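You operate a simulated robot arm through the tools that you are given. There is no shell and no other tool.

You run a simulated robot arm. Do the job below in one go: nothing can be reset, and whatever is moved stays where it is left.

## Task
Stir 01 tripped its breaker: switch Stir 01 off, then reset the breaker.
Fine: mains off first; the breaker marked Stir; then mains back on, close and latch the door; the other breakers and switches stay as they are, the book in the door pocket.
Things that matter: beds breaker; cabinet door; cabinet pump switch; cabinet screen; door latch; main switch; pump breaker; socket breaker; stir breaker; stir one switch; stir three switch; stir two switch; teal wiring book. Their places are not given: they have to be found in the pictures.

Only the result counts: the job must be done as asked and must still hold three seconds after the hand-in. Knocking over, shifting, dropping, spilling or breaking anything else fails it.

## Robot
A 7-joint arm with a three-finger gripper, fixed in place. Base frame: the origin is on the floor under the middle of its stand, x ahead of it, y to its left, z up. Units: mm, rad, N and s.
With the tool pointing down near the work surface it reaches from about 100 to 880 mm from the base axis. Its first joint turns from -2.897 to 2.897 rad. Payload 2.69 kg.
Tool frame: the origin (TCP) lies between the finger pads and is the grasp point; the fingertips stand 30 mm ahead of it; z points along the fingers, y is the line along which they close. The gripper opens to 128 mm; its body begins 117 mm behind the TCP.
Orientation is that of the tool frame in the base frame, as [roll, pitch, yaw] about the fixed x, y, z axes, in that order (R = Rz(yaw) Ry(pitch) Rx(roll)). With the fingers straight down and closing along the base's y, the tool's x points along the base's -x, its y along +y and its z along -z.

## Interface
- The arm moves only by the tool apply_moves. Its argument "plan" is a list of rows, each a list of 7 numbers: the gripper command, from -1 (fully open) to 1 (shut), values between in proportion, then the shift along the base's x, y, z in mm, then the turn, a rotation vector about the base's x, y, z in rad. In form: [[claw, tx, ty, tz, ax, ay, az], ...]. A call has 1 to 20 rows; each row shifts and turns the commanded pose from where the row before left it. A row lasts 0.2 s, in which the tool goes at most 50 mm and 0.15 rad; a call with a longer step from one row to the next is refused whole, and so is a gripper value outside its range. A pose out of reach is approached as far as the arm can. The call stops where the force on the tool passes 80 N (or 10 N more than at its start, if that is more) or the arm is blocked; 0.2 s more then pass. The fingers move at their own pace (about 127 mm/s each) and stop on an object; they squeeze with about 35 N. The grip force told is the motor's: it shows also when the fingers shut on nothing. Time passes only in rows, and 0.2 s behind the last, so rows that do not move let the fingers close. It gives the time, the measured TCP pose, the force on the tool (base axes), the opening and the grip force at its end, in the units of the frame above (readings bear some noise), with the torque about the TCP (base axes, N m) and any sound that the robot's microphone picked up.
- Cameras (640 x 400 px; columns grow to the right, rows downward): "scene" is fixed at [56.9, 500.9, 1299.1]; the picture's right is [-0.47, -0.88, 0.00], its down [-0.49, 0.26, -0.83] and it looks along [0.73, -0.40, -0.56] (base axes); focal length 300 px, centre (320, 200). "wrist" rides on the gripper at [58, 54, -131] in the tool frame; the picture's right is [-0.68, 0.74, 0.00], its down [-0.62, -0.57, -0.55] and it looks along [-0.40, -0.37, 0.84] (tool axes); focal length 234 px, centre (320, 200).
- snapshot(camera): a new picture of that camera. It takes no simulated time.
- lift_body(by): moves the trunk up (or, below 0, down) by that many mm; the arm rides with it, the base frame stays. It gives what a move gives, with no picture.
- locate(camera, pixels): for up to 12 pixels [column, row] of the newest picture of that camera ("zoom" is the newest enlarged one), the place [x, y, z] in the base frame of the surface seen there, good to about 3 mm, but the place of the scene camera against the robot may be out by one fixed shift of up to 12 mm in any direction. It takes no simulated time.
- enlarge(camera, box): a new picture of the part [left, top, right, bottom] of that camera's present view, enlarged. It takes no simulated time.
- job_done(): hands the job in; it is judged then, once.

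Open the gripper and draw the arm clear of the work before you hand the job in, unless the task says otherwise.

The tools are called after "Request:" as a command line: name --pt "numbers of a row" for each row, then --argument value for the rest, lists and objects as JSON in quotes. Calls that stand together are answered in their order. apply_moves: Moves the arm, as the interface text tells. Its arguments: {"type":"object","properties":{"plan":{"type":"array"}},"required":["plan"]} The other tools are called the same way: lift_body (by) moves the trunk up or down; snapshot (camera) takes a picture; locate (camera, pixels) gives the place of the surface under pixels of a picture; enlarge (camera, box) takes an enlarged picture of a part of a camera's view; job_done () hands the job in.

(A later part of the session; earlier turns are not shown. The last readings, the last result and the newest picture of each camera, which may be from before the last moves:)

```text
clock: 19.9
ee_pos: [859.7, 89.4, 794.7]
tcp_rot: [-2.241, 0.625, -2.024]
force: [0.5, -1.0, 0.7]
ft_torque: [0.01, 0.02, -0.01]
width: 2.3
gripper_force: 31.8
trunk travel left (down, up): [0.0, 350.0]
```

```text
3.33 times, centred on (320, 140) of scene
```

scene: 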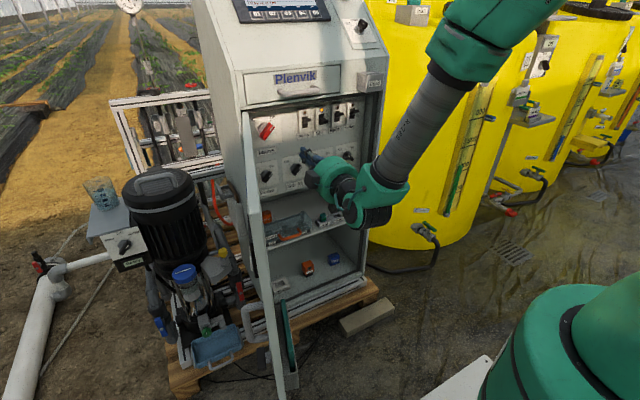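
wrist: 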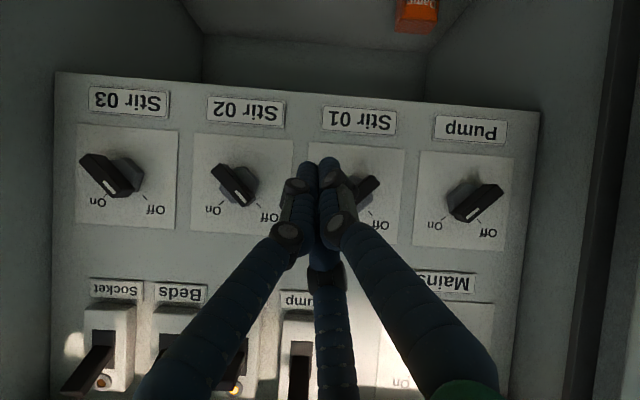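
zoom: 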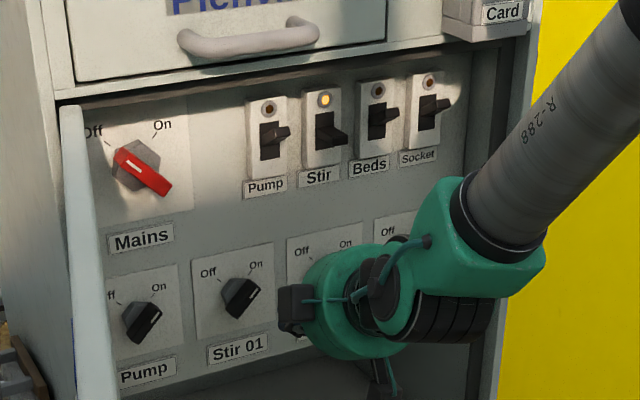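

Reachable now at 30° down. I'll advance to TCP x≈889 beside the bar and sweep counter-clockwise around Stir 01, first half.

Request:
apply_moves --pt "1 15 0 0 0 0 0" --pt "1 14.5 0 0 0 0 0" --pt "1 0 4 4 0 0 0" --pt "1 0 4.5 4.5 0 0 0" --pt "1 0 0 4 0 0 0" --pt "1 0 0 3.5 0 0 0" --pt "1 0 0.7 3.4 0 0 0" --pt "1 0 1 3.4 0 0 0" --pt "1 0 1.5 3.2 0 0 0" --pt "1 0 2 3 0 0 0"

Request:
snapshot --camera "wrist"

Request:
enlarge --camera "wrist" --box '[200, 60, 440, 220]'

Request:
enlarge --camera "scene" --box '[240, 80, 400, 200]'

```text
clock: 22.1
ee_pos: [888.3, 103.0, 822.8]
tcp_rot: [-2.243, 0.624, -2.024]
force: [-0.4, 0.6, -1.1]
ft_torque: [0.05, -0.12, 0.09]
width: 2.2
gripper_force: 31.1
trunk travel left (down, up): [0.0, 350.0]
```

```text
taken
```

wrist: 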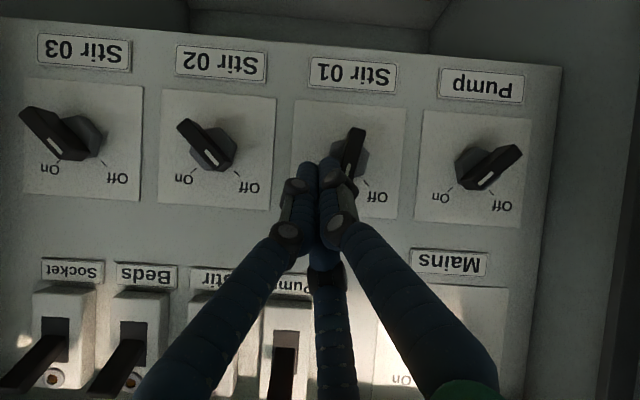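

```text
2.50 times, centred on (320, 140) of wrist
```

zoom: 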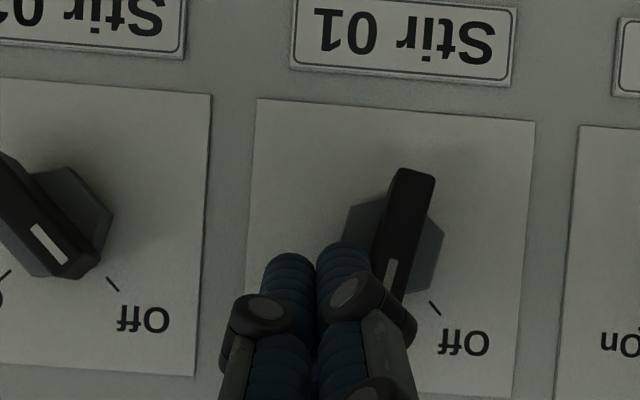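

```text
3.33 times, centred on (320, 140) of scene
```

zoom: 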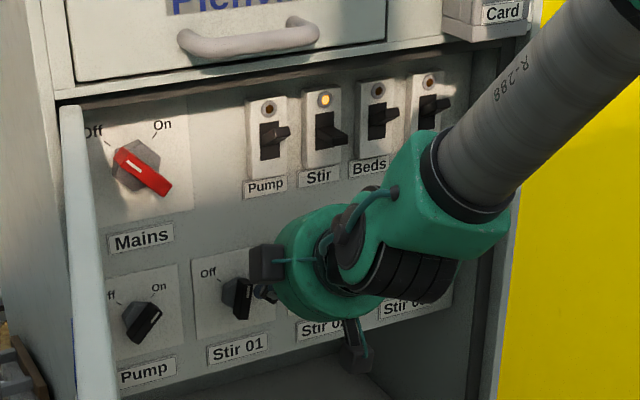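

Stir 01's bar is now near vertical (zoom (400,225)). I continue the arc over the top to Off.

Request:
apply_moves --pt "1 0 2 3 0 0 0" --pt "1 0 2.2 2.8 0 0 0" --pt "1 0 3 2 0 0 0" --pt "1 0 3 1.8 0 0 0" --pt "1 0 3.3 1.1 0 0 0" --pt "1 0 3.4 1 0 0 0" --pt "1 0 3 0.5 0 0 0" --pt "1 0 3 0 0 0 0"

Request:
snapshot --camera "wrist"

Request:
enlarge --camera "wrist" --box '[200, 60, 440, 220]'

Request:
enlarge --camera "scene" --box '[240, 80, 400, 200]'

```text
clock: 23.9
ee_pos: [890.0, 127.2, 834.9]
tcp_rot: [-2.241, 0.625, -2.025]
force: [-0.4, 0.1, -0.2]
ft_torque: [0.01, 0.02, 0.01]
width: 2.1
gripper_force: 31.4
trunk travel left (down, up): [0.0, 350.0]
```

```text
taken
```

wrist: 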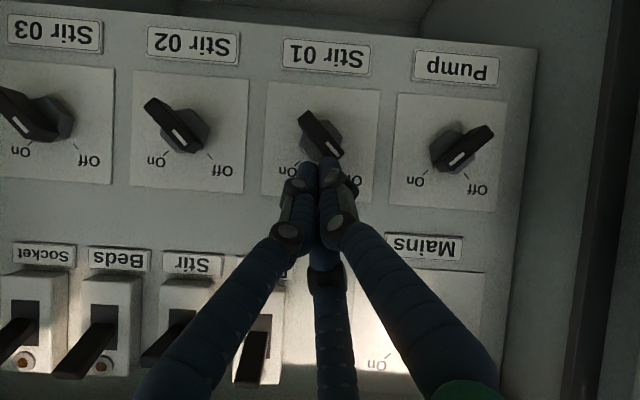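

```text
2.50 times, centred on (320, 140) of wrist
```

zoom: 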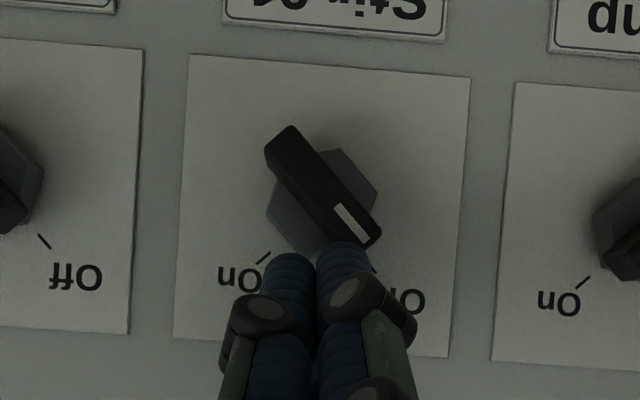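

```text
3.33 times, centred on (320, 140) of scene
```

zoom: 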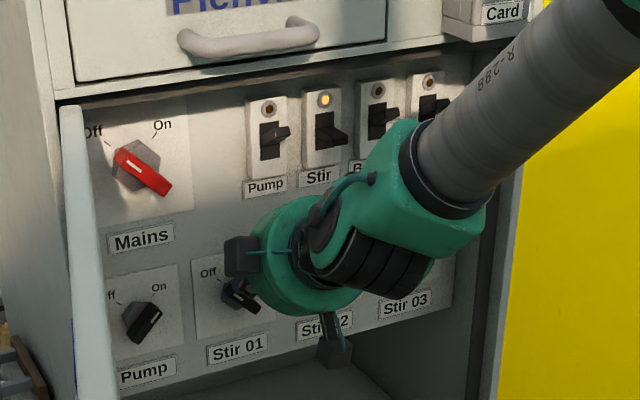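

Stir 01 now points to Off like Stir 02, with no residual force. I'll back out and check from further away.

Request:
apply_moves --pt "1 -5 -4 3 0 0 0" --pt "1 -20 -3 4 0 0 0" --pt "1 -35 -8 8 0 0 0" --pt "1 -35 -8 8 0 -0.1 0" --pt "1 -35 -8 12 0 -0.14 0" --pt "1 0 -8 20 0 -0.14 0" --pt "1 0 -5 30 0 -0.1 0" --pt "1 0 0 0 0 0 0"

Request:
snapshot --camera "wrist"

Request:
enlarge --camera "wrist" --box '[60, 0, 460, 200]'

Request:
enlarge --camera "scene" --box '[240, 80, 400, 200]'

```text
clock: 25.8
ee_pos: [757.4, 87.9, 921.5]
tcp_rot: [-1.635, 0.75, -1.642]
force: [1.1, -0.5, 0.3]
ft_torque: [0.02, 0.05, 0.01]
width: 1.8
gripper_force: 31.3
out of reach, approached as far as the arm can: row 7
trunk travel left (down, up): [0.0, 350.0]
```

```text
taken
```

wrist: 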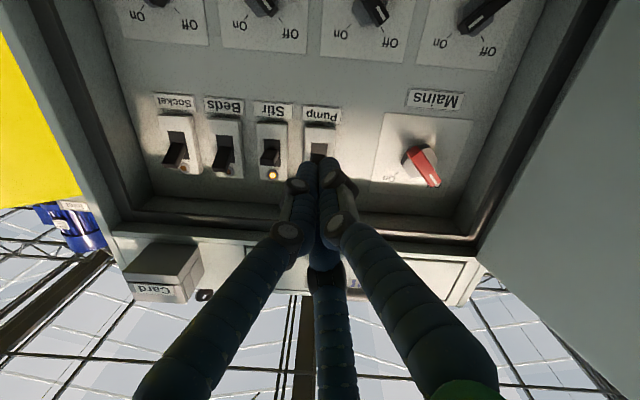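

```text
1.60 times, centred on (260, 100) of wrist
```

zoom: 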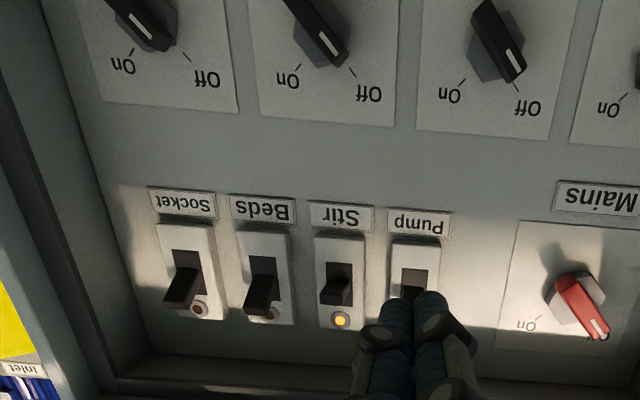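

```text
3.33 times, centred on (320, 140) of scene
```

zoom: 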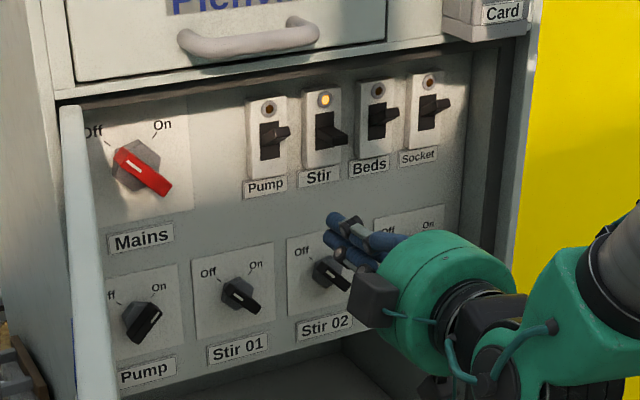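

All three stir switches read Off. Now the Stir breaker: I'll go to y≈24, z≈991 at a standoff so the shut fingers will be above its lever (z≈954–966).

Request:
apply_moves --pt "1 0 -16 17 0 0 0" --pt "1 0 -16 17 0 0 0" --pt "1 0 -16 17 0 0 0" --pt "1 0 -16 18 0 0 0" --pt "1 25 0 0 0 0 0" --pt "1 25 0 0 0 0 0" --pt "1 25 0 0 0 0 0" --pt "1 0 0 0 0 0 0"

Request:
snapshot --camera "wrist"

Request:
enlarge --camera "scene" --box '[260, 80, 380, 170]'

```text
clock: 27.6
ee_pos: [808.0, 89.4, 949.9]
tcp_rot: [-1.639, 0.75, -1.645]
force: [0.4, -0.5, -0.5]
ft_torque: [0.02, 0.05, 0.03]
width: 2.1
gripper_force: 31.5
out of reach, approached as far as the arm can: row 1, 2, 3, 4, 6, 7
trunk travel left (down, up): [0.0, 350.0]
```

```text
taken
```

wrist: 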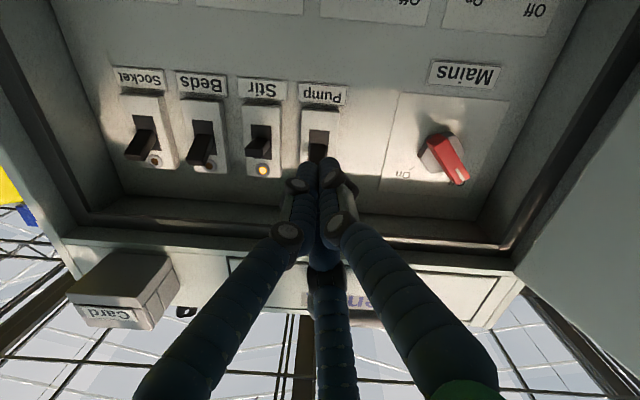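

```text
4.44 times, centred on (320, 125) of scene
```

zoom: 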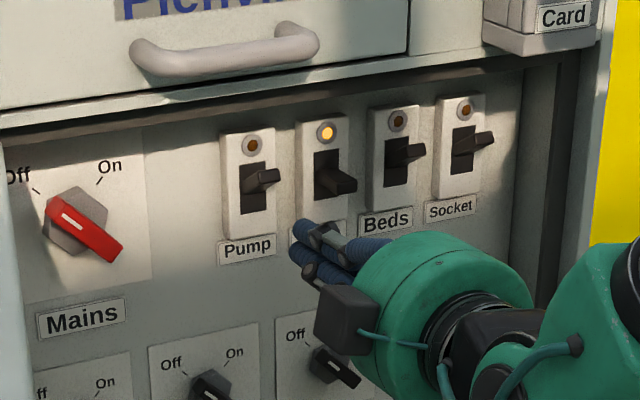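

The moves toward -y were refused at this near-level tilt, again the wrist limit; the TCP is at (808, 89, 950). I'll back off a little, tilt 0.2 rad down, then shift to y≈24 and raise.

Request:
apply_moves --pt "1 -15 0 0 0 0.1 0" --pt "1 -15 0 0 0 0.1 0" --pt "1 -10 -16 8 0 0 0" --pt "1 0 -16 8 0 0 0" --pt "1 0 -16 8 0 0 0" --pt "1 0 -17 8 0 0 0" --pt "1 0 0 0 0 0 0"

Request:
snapshot --camera "wrist"

Request:
enlarge --camera "scene" --box '[240, 60, 400, 180]'

```text
clock: 29.1
ee_pos: [766.1, 45.3, 988.2]
tcp_rot: [-1.906, 0.716, -1.83]
force: [-1.1, -0.2, 0.5]
ft_torque: [0.01, -0.01, 0.02]
width: 1.9
gripper_force: 31.6
out of reach, approached as far as the arm can: row 5, 6
trunk travel left (down, up): [0.0, 350.0]
```

```text
taken
```

wrist: 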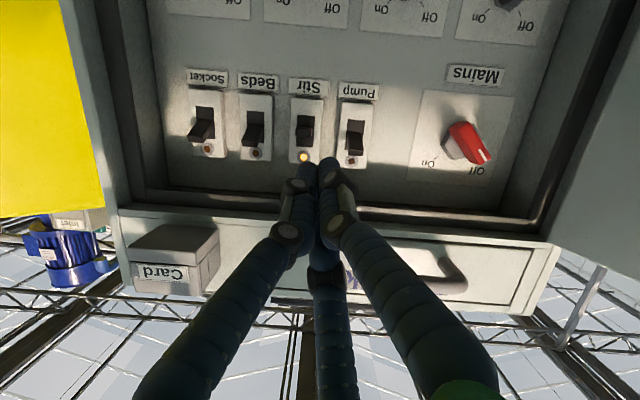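

```text
3.33 times, centred on (320, 120) of scene
```

zoom: 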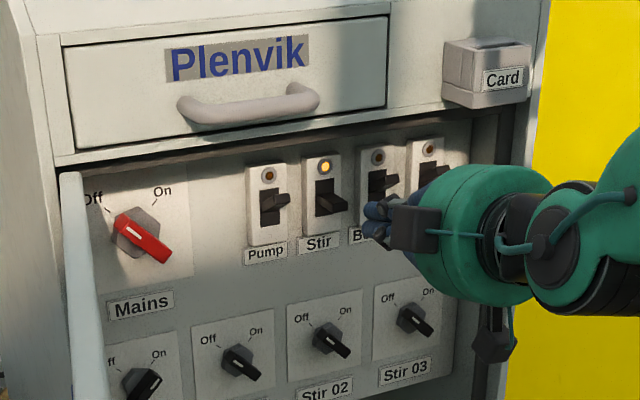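

Still limited at y≈45; with the arm nearly in-plane the wrist has less room, so I'll yaw the tool about -0.2 rad (as it was relative to the arm at Mains), then shift to y≈24.

Request:
apply_moves --pt "1 0 0 0 0 0 -0.1" --pt "1 0 0 0 0 0 -0.1" --pt "1 10 -7 1 0 0 0" --pt "1 10 -7 1 0 0 0" --pt "1 10 -7 1 0 0 0" --pt "1 0 0 0 0 0 0"

Request:
snapshot --camera "wrist"

Request:
enlarge --camera "scene" --box '[240, 60, 400, 180]'

```text
clock: 30.6
ee_pos: [796.3, 24.3, 990.4]
tcp_rot: [-1.902, 0.721, -2.013]
force: [0.3, 0.0, -0.1]
ft_torque: [-0.04, 0.0, 0.02]
width: 2.0
gripper_force: 31.4
trunk travel left (down, up): [0.0, 350.0]
```

```text
taken
```

wrist: 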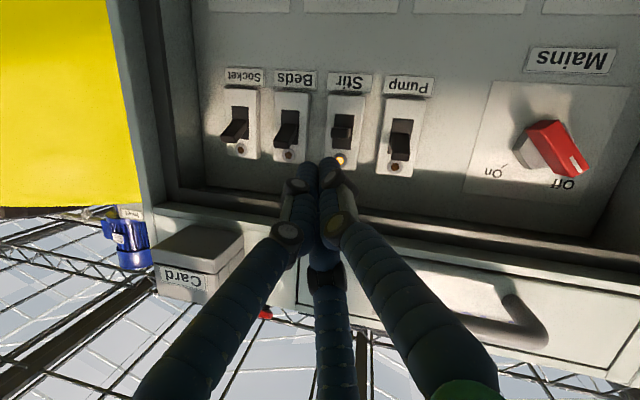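

```text
3.33 times, centred on (320, 120) of scene
```

zoom: 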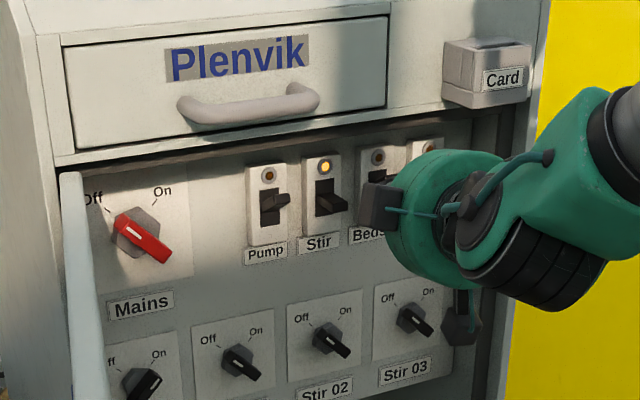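

Reachable: TCP (796, 24, 990), pointing slightly down and right. I'll raise to z≈996 and advance over the Stir lever to TCP x≈881.

Request:
apply_moves --pt "1 10 1 6 0 0 0" --pt "1 20 1 0 0 0 0" --pt "1 20 1 0 0 0 0" --pt "1 15 1 0 0 0 0" --pt "1 12 0 0 0 0 0" --pt "1 8 0 0 0 0 0" --pt "1 0 0 0 0 0 0"

Request:
snapshot --camera "wrist"

Request:
enlarge --camera "wrist" --box '[220, 60, 440, 220]'

Request:
enlarge --camera "scene" --box '[240, 60, 400, 180]'

```text
clock: 32.1
ee_pos: [881.9, 28.0, 997.0]
tcp_rot: [-1.902, 0.72, -2.012]
force: [0.2, -0.2, -0.3]
ft_torque: [0.0, -0.01, -0.04]
width: 2.2
gripper_force: 31.5
trunk travel left (down, up): [0.0, 350.0]
```

```text
taken
```

wrist: 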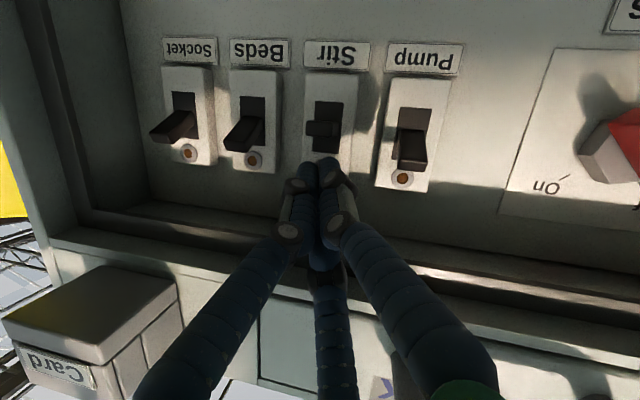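

```text
2.50 times, centred on (330, 140) of wrist
```

zoom: 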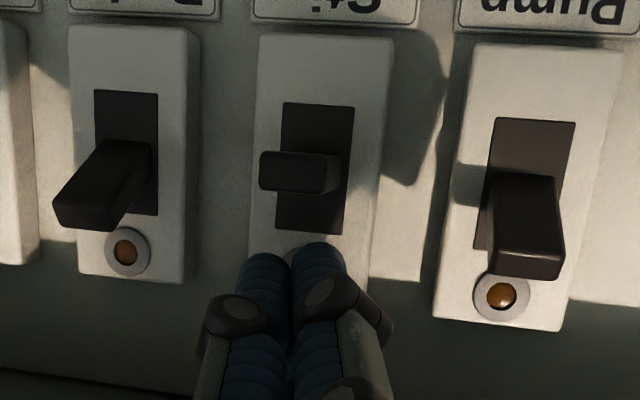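

```text
3.33 times, centred on (320, 120) of scene
```

zoom: 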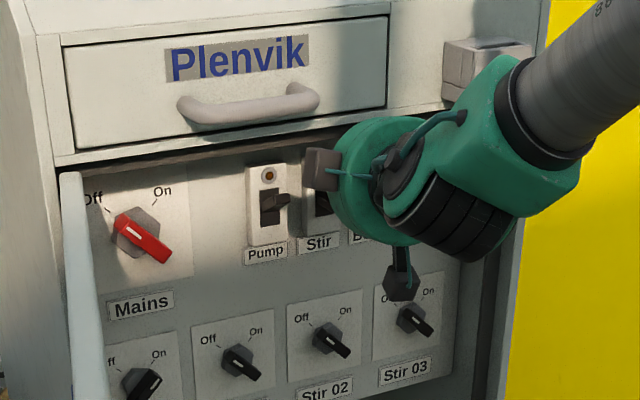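

The fingertips are right above the Stir lever. I press down in small steps.

Request:
apply_moves --pt "1 0 0 -5 0 0 0" --pt "1 0 0 -4 0 0 0" --pt "1 0 0 -4 0 0 0" --pt "1 0 0 -4 0 0 0" --pt "1 0 0 -4 0 0 0" --pt "1 0 0 -4 0 0 0"

Request:
enlarge --camera "wrist" --box '[220, 60, 440, 220]'

```text
clock: 33.5
ee_pos: [880.2, 29.2, 972.8]
tcp_rot: [-1.903, 0.721, -2.012]
force: [-1.3, 1.1, 2.2]
ft_torque: [-0.05, 0.0, 0.03]
width: 2.4
gripper_force: 31.3
trunk travel left (down, up): [0.0, 350.0]
```

```text
2.50 times, centred on (330, 140) of wrist
```

zoom: 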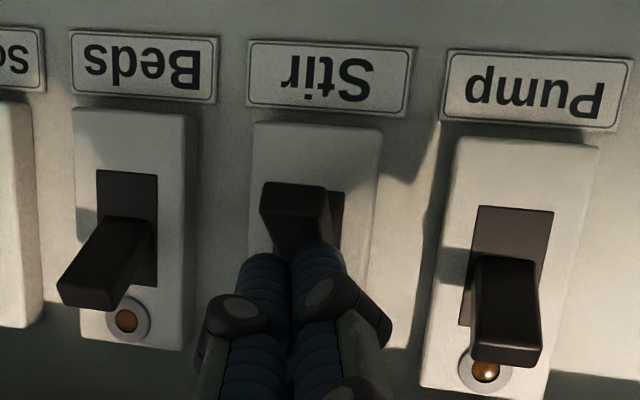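

The lever tips downward under the fingertips. I continue down until it meets its stop.

Request:
apply_moves --pt "1 0 0 -4 0 0 0" --pt "1 0 0 -4 0 0 0" --pt "1 0 0 -3 0 0 0"

Request:
enlarge --camera "wrist" --box '[220, 60, 440, 220]'

```text
clock: 34.4
ee_pos: [882.3, 28.6, 971.6]
tcp_rot: [-1.888, 0.726, -2.003]
force: [-19.4, -0.1, 45.3]
ft_torque: [0.07, -0.69, 0.12]
width: 2.3
gripper_force: 31.5
trunk travel left (down, up): [0.0, 350.0]
```

```text
2.50 times, centred on (330, 140) of wrist
```

zoom: 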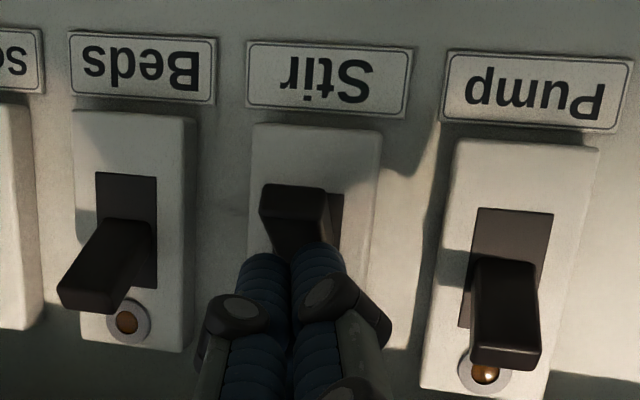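

The lever is at its lower stop (45 N). I'll lift off, back out, drop below the lever and come forward again underneath it.

Request:
apply_moves --pt "1 0 0 6 0 0 0" --pt "1 -15 0 4 0 0 0" --pt "1 -20 0 0 0 0 0" --pt "1 -20 0 0 0 0 0" --pt "1 0 0 -20 0 0 0" --pt "1 0 0 -30 0 0 0" --pt "1 0 0 -30 0 0 0" --pt "1 0 0 0 0 0 0"

Request:
snapshot --camera "wrist"

Request:
enlarge --camera "wrist" --box '[180, 60, 460, 240]'

Request:
enlarge --camera "scene" --box '[240, 60, 400, 180]'

```text
clock: 36.1
ee_pos: [826.0, 29.1, 889.6]
tcp_rot: [-1.904, 0.721, -2.013]
force: [-0.1, 0.0, 0.3]
ft_torque: [-0.02, -0.01, 0.0]
width: 2.0
gripper_force: 31.2
trunk travel left (down, up): [0.0, 350.0]
```

```text
taken
```

wrist: 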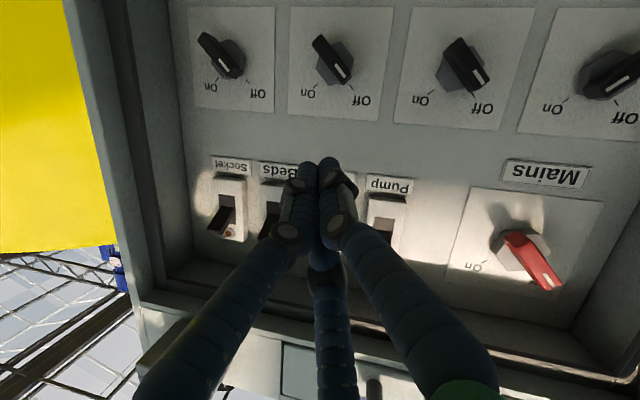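

```text
2.22 times, centred on (320, 150) of wrist
```

zoom: 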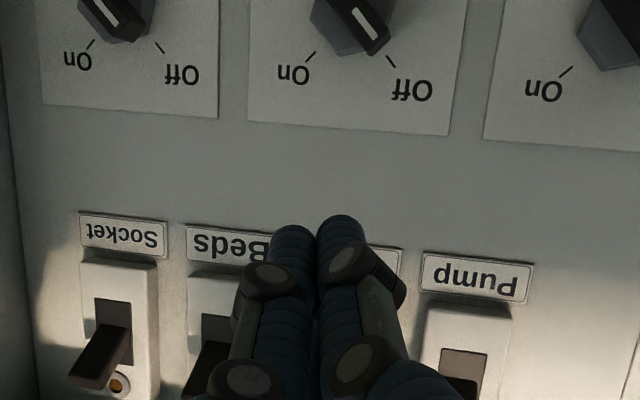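

```text
3.33 times, centred on (320, 120) of scene
```

zoom: 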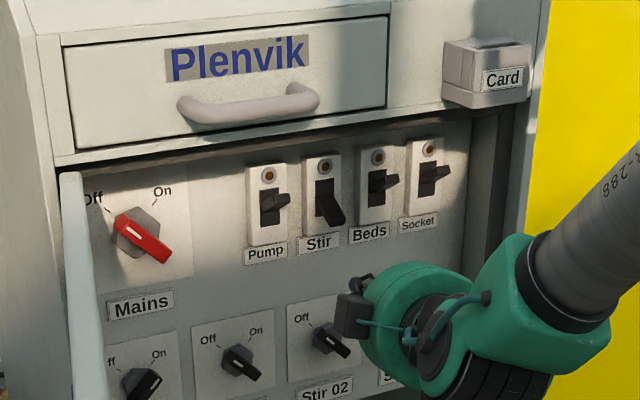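

Stir's lever is fully down and its lamp is out. Now I go forward beneath it and push it up.

Request:
apply_moves --pt "1 20 0 3 0 0 0" --pt "1 20 0 3 0 0 0" --pt "1 16 0 2 0 0 0" --pt "1 0 0 5 0 0 0" --pt "1 0 0 5 0 0 0" --pt "1 0 0 5 0 0 0" --pt "1 0 0 5 0 0 0"

Request:
snapshot --camera "wrist"

Request:
enlarge --camera "scene" --box '[280, 90, 360, 150]'

```text
clock: 37.8
ee_pos: [882.4, 29.5, 919.9]
tcp_rot: [-1.902, 0.72, -2.013]
force: [-0.4, 0.2, -0.1]
ft_torque: [0.03, 0.0, -0.01]
width: 2.2
gripper_force: 31.5
trunk travel left (down, up): [0.0, 350.0]
```

```text
taken
```

wrist: 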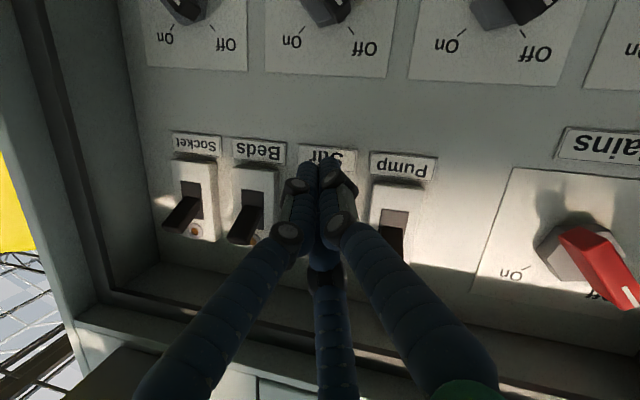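

```text
6.67 times, centred on (320, 120) of scene
```

zoom: 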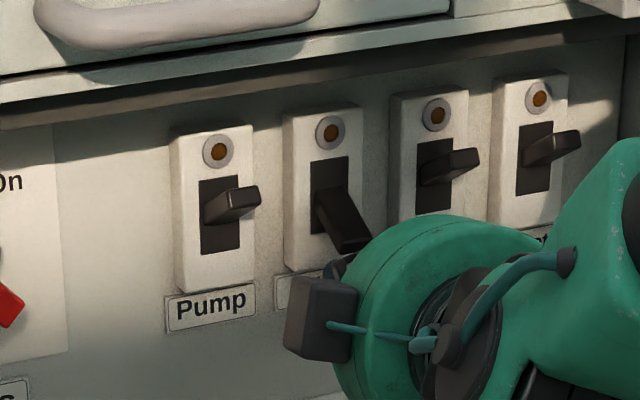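

The fingertips are just under the lowered lever. I push up in small steps.

Request:
apply_moves --pt "1 0 0 4 0 0 0" --pt "1 0 0 4 0 0 0" --pt "1 0 0 4 0 0 0" --pt "1 0 0 4 0 0 0" --pt "1 0 0 4 0 0 0" --pt "1 0 0 4 0 0 0" --pt "1 0 0 4 0 0 0" --pt "1 0 0 4 0 0 0"

Request:
enlarge --camera "scene" --box '[280, 90, 360, 150]'

```text
clock: 39.5
ee_pos: [881.5, 29.2, 951.6]
tcp_rot: [-1.905, 0.722, -2.012]
force: [-0.4, 0.4, -2.5]
ft_torque: [0.01, 0.07, -0.02]
width: 2.1
gripper_force: 31.8
trunk travel left (down, up): [0.0, 350.0]
```

```text
6.67 times, centred on (320, 120) of scene
```

zoom: 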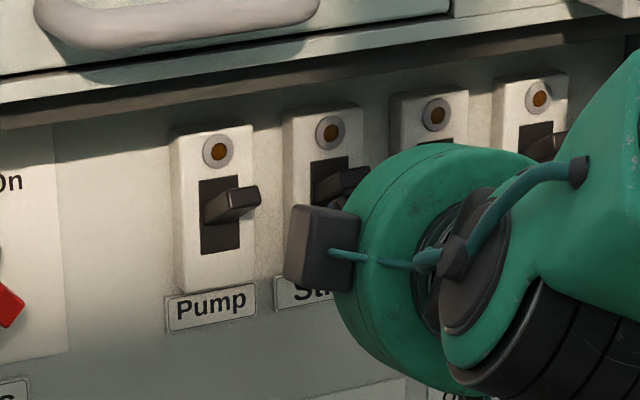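

The Stir lever is up near its neighbours' angle but the force is only 2.5 N, so I push on a little until it meets the upper stop.

Request:
apply_moves --pt "1 0 0 3 0 0 0" --pt "1 0 0 3 0 0 0" --pt "1 0 0 3 0 0 0"

Request:
enlarge --camera "scene" --box '[280, 90, 360, 150]'

```text
clock: 40.4
ee_pos: [881.2, 30.1, 951.6]
tcp_rot: [-1.914, 0.716, -2.02]
force: [-6.0, 1.1, -31.4]
ft_torque: [0.13, 0.88, 0.08]
width: 1.9
gripper_force: 31.6
trunk travel left (down, up): [0.0, 350.0]
```

```text
6.67 times, centred on (320, 120) of scene
```

zoom: 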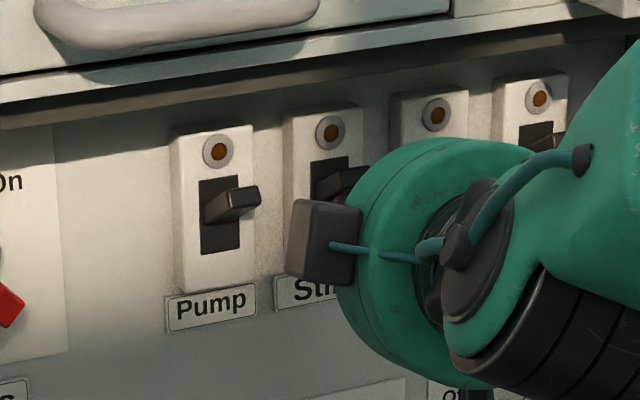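

The upper stop pushes back with 31 N, so the lever is home. I'll drop off it, back out, and check all breakers.

Request:
apply_moves --pt "1 0 0 -10 0 0 0" --pt "1 -15 0 -6 0 0 0" --pt "1 -25 0 -10 0 0 0" --pt "1 -30 10 -10 0 0 0" --pt "1 -30 15 0 0 0 0.1" --pt "1 0 20 0 0 0 0.1" --pt "1 0 20 0 0 0 0" --pt "1 0 0 0 0 0 0"

Request:
snapshot --camera "wrist"

Request:
enlarge --camera "wrist" --box '[100, 0, 500, 240]'

Request:
enlarge --camera "scene" --box '[240, 80, 370, 200]'

```text
clock: 42.1
ee_pos: [782.1, 95.7, 924.3]
tcp_rot: [-1.902, 0.721, -1.811]
force: [-0.1, 0.8, 0.3]
ft_torque: [0.02, 0.02, 0.0]
width: 2.0
gripper_force: 31.7
trunk travel left (down, up): [0.0, 350.0]
```

```text
taken
```

wrist: 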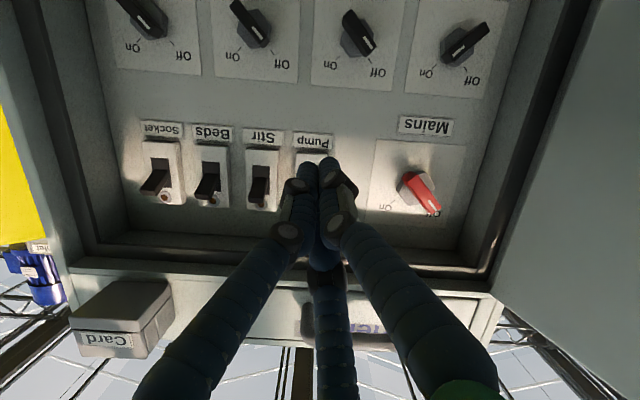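

```text
1.60 times, centred on (300, 120) of wrist
```

zoom: 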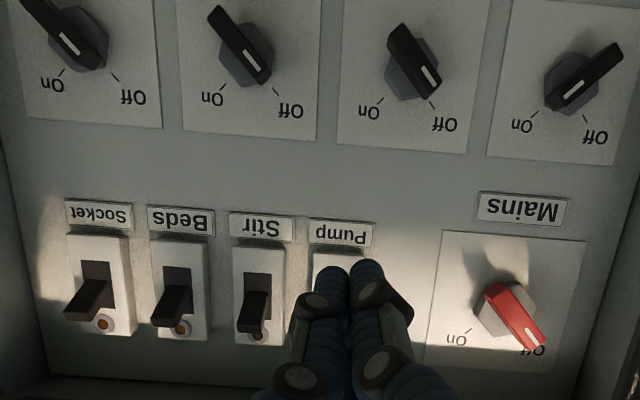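

```text
3.33 times, centred on (305, 140) of scene
```

zoom: 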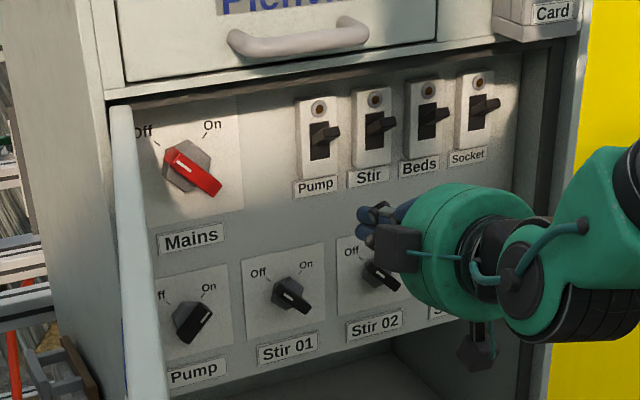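

All four breakers are up, lamps out; Stir 01/02/03 Off, Mains Off. Next I'll turn Mains back On: go to its right at y≈180, z≈969, and level the tool again.

Request:
apply_moves --pt "1 0 21 11 0 0 0" --pt "1 0 21 11 0 0 0" --pt "1 0 21 11 0 0 0" --pt "1 0 21 12 0 0 0" --pt "1 0 0 0 0 -0.12 0" --pt "1 0 0 0 0 -0.12 0" --pt "1 20 0 0 0 0 0" --pt "1 20 0 0 0 0 0" --pt "1 20 0 0 0 0 0" --pt "1 0 0 0 0 0 0"

Request:
snapshot --camera "wrist"

Request:
enlarge --camera "scene" --box '[240, 80, 370, 200]'

```text
clock: 44.4
ee_pos: [842.2, 178.2, 968.3]
tcp_rot: [-1.581, 0.751, -1.596]
force: [1.2, 0.2, -0.9]
ft_torque: [-0.04, -0.02, 0.02]
width: 2.1
gripper_force: 31.1
trunk travel left (down, up): [0.0, 350.0]
```

```text
taken
```

wrist: 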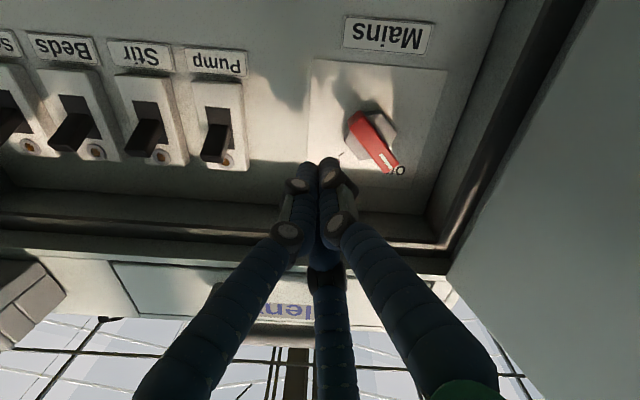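

```text
3.33 times, centred on (305, 140) of scene
```

zoom: 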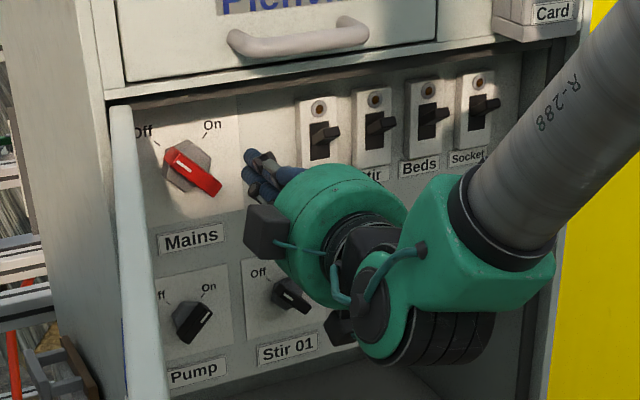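

Level at (842, 178, 968), right of Mains. I'll advance to x≈882 and sweep clockwise against the bar's lower-right end, first half.

Request:
apply_moves --pt "1 20 0 0 0 0 0" --pt "1 20 0 0 0 0 0" --pt "1 0 4 -4 0 0 0" --pt "1 0 4 -4 0 0 0" --pt "1 0 4 -3 0 0 0" --pt "1 0 0.2 -4 0 0 0" --pt "1 0 0.2 -4 0 0 0" --pt "1 0 1.2 -4 0 0 0" --pt "1 0 1.2 -4 0 0 0" --pt "1 0 2.2 -3.5 0 0 0" --pt "1 0 2.3 -3.5 0 0 0"

Request:
snapshot --camera "wrist"

Request:
enlarge --camera "scene" --box '[240, 80, 370, 200]'

```text
clock: 46.8
ee_pos: [880.8, 196.8, 933.4]
tcp_rot: [-1.581, 0.752, -1.595]
force: [1.8, -1.0, -2.1]
ft_torque: [-0.06, 0.12, -0.08]
width: 1.8
gripper_force: 31.4
trunk travel left (down, up): [0.0, 350.0]
```

```text
taken
```

wrist: 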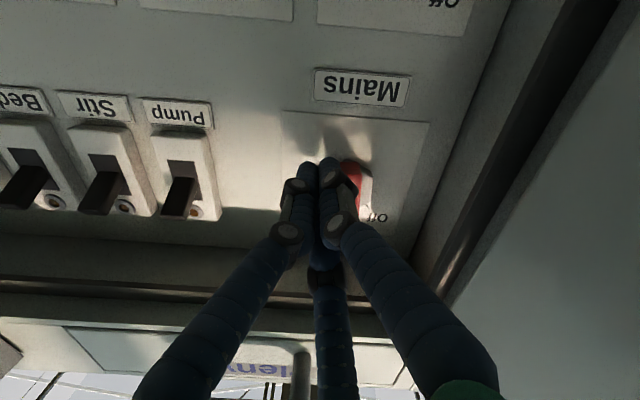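

```text
3.33 times, centred on (305, 140) of scene
```

zoom: 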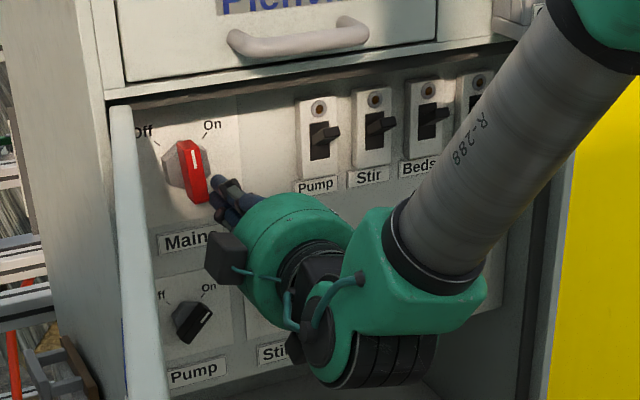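

Mains' bar is near vertical. I continue the clockwise sweep below the knob until it reaches On.

Request:
apply_moves --pt "1 0 3.3 -2.5 0 0 0" --pt "1 0 3.5 -2.2 0 0 0" --pt "1 0 3.7 -2 0 0 0" --pt "1 0 3.8 -1.9 0 0 0" --pt "1 0 4 -1 0 0 0" --pt "1 0 4 -0.8 0 0 0" --pt "1 0 3 0 0 0 0"

Request:
snapshot --camera "wrist"

Request:
enlarge --camera "scene" --box '[240, 80, 370, 200]'

```text
clock: 48.4
ee_pos: [882.2, 221.5, 922.3]
tcp_rot: [-1.585, 0.752, -1.599]
force: [0.3, -11.8, -7.4]
ft_torque: [0.1, 0.03, -0.33]
width: 2.0
gripper_force: 31.7
trunk travel left (down, up): [0.0, 350.0]
```

```text
taken
```

wrist: 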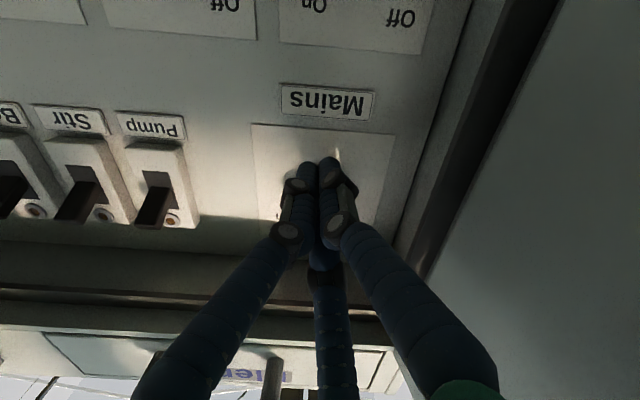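

```text
3.33 times, centred on (305, 140) of scene
```

zoom: 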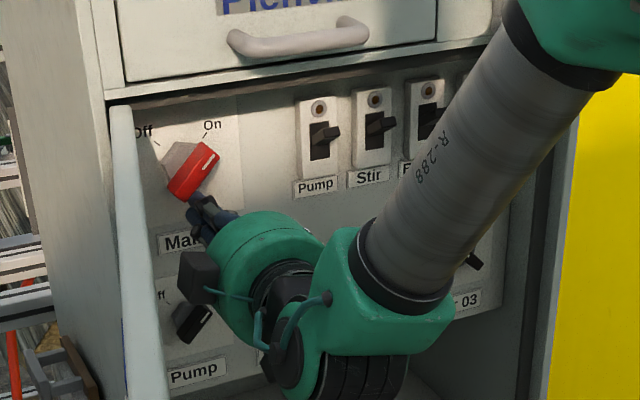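

Mains points to On and presses back at its stop. I'll ease off, withdraw, and check the whole panel.

Request:
apply_moves --pt "1 0 -4 -2 0 0 0" --pt "1 -20 -3 -1 0 0 0" --pt "1 -35 -5 0 0 0 0" --pt "1 -40 -10 0 0 0 0" --pt "1 -40 -10 5 0 0 0" --pt "1 -20 -5 5 0 0 0" --pt "1 0 0 0 0 0 0"

Request:
snapshot --camera "wrist"

Request:
enlarge --camera "wrist" --box '[40, 0, 440, 200]'

Request:
enlarge --camera "scene" --box '[230, 0, 390, 120]'

Request:
enlarge --camera "scene" --box '[240, 80, 370, 200]'

```text
clock: 50.0
ee_pos: [727.6, 184.4, 931.0]
tcp_rot: [-1.579, 0.751, -1.594]
force: [0.4, 0.2, -0.3]
ft_torque: [-0.01, -0.01, 0.01]
width: 2.2
gripper_force: 31.9
trunk travel left (down, up): [0.0, 350.0]
```

```text
taken
```

wrist: 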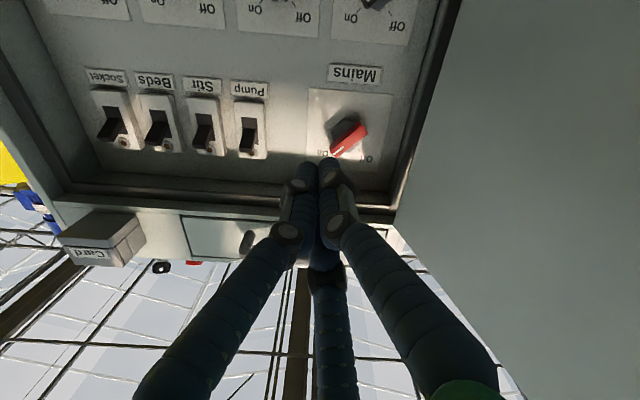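

```text
1.60 times, centred on (240, 100) of wrist
```

zoom: 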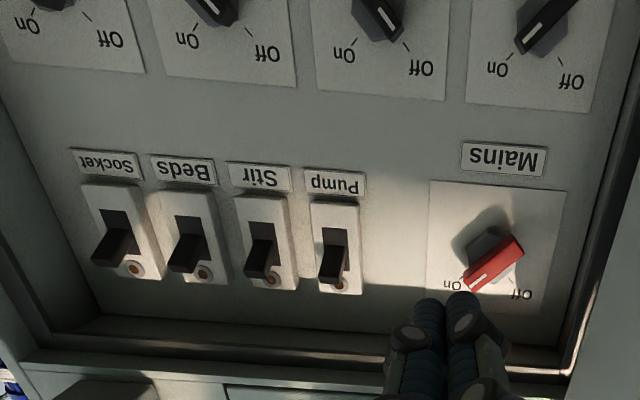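

```text
3.33 times, centred on (310, 60) of scene
```

zoom: 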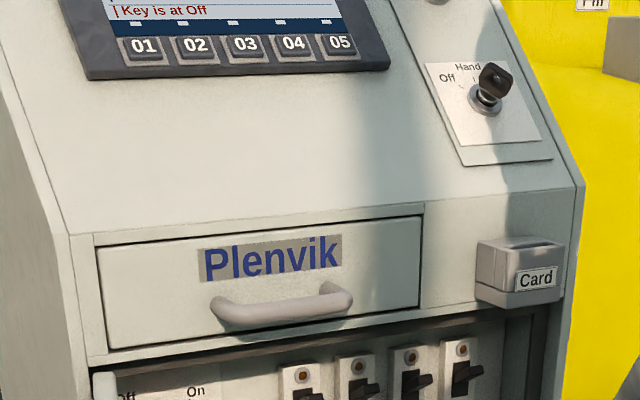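

```text
3.33 times, centred on (305, 140) of scene
```

zoom: 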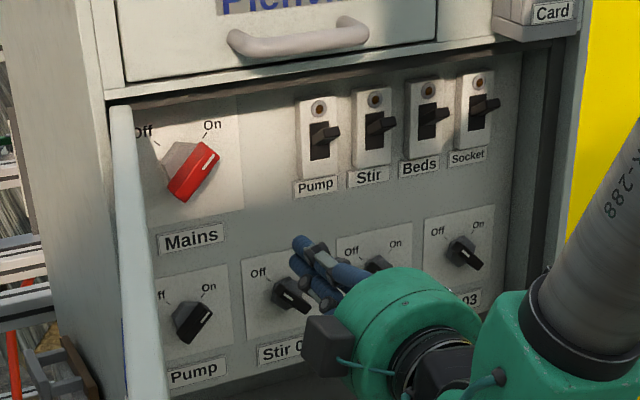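

Mains On, all breakers up, Stir 01 Off, cabinet Pump On. Now the door: I'll zoom on its outer edge with handle and latch (around (250,320)) and locate points.

Request:
snapshot --camera "scene"

Request:
enlarge --camera "scene" --box '[225, 280, 305, 400]'

Request:
locate --camera "zoom" --pixels '[[190, 110], [170, 80], [180, 160], [230, 85], [230, 200], [240, 250], [250, 280], [230, 300], [330, 100], [380, 100], [420, 200], [345, 330]]'

Request:
enlarge --camera "scene" --box '[225, 90, 305, 210]'

Request:
locate --camera "zoom" --pixels '[[215, 40], [225, 100], [235, 200], [250, 300], [260, 380], [225, 350], [215, 200], [205, 60], [195, 20], [240, 350], [200, 250], [180, 300]]'

```text
taken
```

scene: 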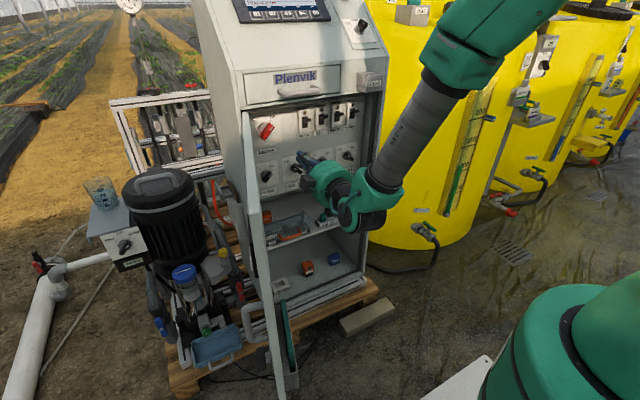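

```text
3.33 times, centred on (265, 340) of scene
```

zoom: 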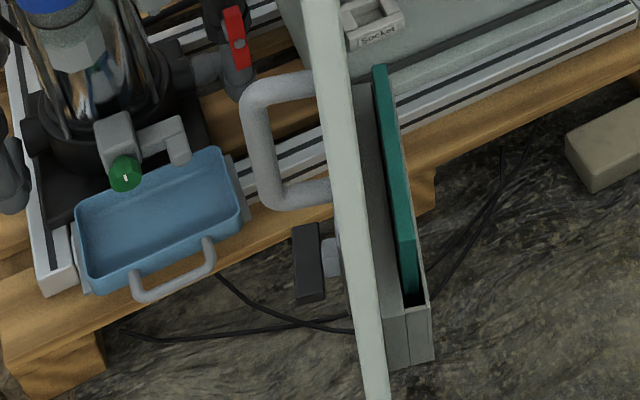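

```text
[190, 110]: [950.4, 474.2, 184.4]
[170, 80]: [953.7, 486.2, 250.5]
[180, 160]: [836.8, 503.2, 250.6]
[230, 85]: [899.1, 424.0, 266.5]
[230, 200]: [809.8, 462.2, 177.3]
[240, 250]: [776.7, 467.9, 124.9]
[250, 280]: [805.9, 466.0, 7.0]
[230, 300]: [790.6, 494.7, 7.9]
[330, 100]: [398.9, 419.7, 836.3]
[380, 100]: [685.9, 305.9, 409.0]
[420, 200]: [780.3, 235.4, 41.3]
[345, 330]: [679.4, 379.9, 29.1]
```

```text
3.33 times, centred on (265, 150) of scene
```

zoom: 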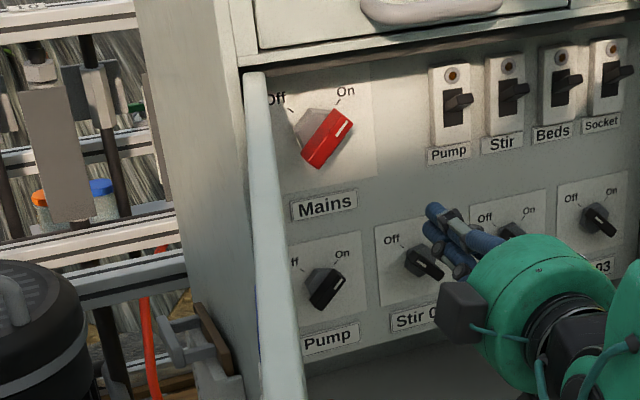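

```text
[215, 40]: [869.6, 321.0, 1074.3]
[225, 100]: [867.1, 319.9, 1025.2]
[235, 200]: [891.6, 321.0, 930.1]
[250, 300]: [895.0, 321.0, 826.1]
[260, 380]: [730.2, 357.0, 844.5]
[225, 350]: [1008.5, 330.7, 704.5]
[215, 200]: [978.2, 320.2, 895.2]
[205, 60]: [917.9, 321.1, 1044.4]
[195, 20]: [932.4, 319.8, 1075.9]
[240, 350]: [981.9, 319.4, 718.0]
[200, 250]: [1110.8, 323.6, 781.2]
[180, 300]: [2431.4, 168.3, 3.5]
```

In that zoom the handle is at (262,95)–(262,195) and the dark latch knob at (308,262); I'll relocate those pixels.

Request:
enlarge --camera "scene" --box '[225, 280, 305, 400]'

Request:
locate --camera "zoom" --pixels '[[255, 100], [260, 140], [268, 190], [290, 85], [300, 195], [308, 235], [308, 265], [312, 290], [331, 257], [345, 300], [345, 240], [370, 380]]'

Request:
enlarge --camera "scene" --box '[235, 320, 285, 380]'

```text
3.33 times, centred on (265, 340) of scene
```

zoom: 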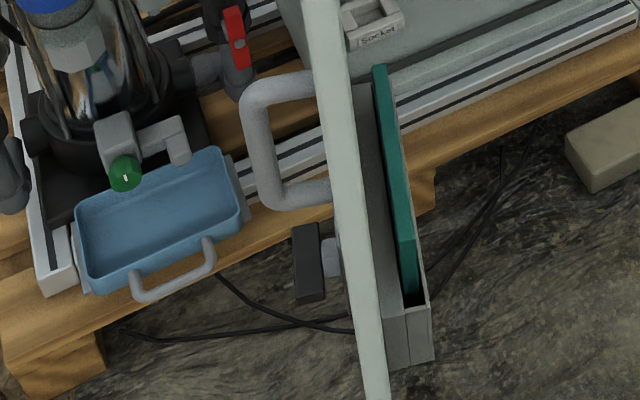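

```text
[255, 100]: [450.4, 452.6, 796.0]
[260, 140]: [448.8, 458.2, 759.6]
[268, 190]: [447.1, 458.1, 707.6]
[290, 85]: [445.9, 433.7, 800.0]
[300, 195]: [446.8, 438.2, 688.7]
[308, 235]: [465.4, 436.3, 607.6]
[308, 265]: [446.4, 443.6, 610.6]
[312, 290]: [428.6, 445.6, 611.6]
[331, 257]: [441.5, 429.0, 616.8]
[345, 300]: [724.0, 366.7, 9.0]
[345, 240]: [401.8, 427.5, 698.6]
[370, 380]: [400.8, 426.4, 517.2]
```

```text
6.67 times, centred on (260, 350) of scene
```

zoom: 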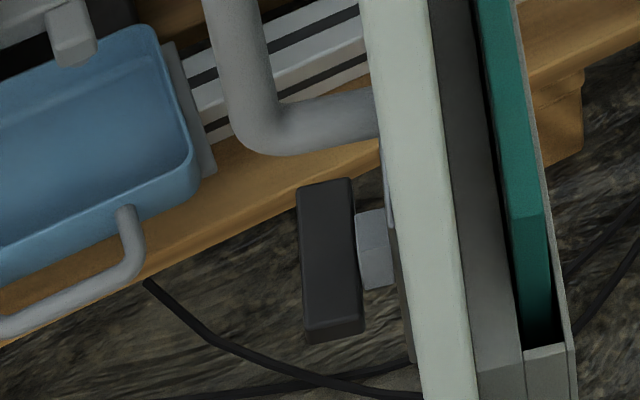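

The handle bar is near (440, 453, 690–796) and the latch is a dark T-knob near (437, 441, 607), currently lying along the door. I'll locate points on the arm itself to know its shoulder height and reach.

Request:
locate --camera "scene" --pixels '[[360, 215], [380, 180], [405, 140], [440, 85], [465, 60], [480, 30], [510, 10], [545, 5], [560, 330], [600, 300], [520, 360], [475, 380]]'

Request:
locate --camera "scene" --pixels '[[262, 210], [262, 260], [268, 330], [288, 340], [284, 300], [292, 370], [300, 385], [247, 145], [250, 190], [247, 118], [254, 230], [243, 112]]'

```text
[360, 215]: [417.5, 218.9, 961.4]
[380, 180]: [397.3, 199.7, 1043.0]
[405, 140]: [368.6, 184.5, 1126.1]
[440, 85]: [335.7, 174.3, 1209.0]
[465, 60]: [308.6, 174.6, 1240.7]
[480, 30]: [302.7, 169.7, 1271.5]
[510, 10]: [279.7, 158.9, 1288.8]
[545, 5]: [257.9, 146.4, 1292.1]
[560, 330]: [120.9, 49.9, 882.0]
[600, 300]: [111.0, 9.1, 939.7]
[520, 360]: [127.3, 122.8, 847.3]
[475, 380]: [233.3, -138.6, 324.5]
```

```text
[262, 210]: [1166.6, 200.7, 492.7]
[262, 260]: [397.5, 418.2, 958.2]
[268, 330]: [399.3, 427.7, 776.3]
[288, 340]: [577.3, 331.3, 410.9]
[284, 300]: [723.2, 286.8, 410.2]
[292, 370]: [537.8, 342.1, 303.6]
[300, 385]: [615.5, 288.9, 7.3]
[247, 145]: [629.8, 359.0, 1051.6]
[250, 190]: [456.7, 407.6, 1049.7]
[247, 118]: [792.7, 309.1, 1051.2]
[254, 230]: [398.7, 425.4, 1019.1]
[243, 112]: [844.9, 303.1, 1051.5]
```

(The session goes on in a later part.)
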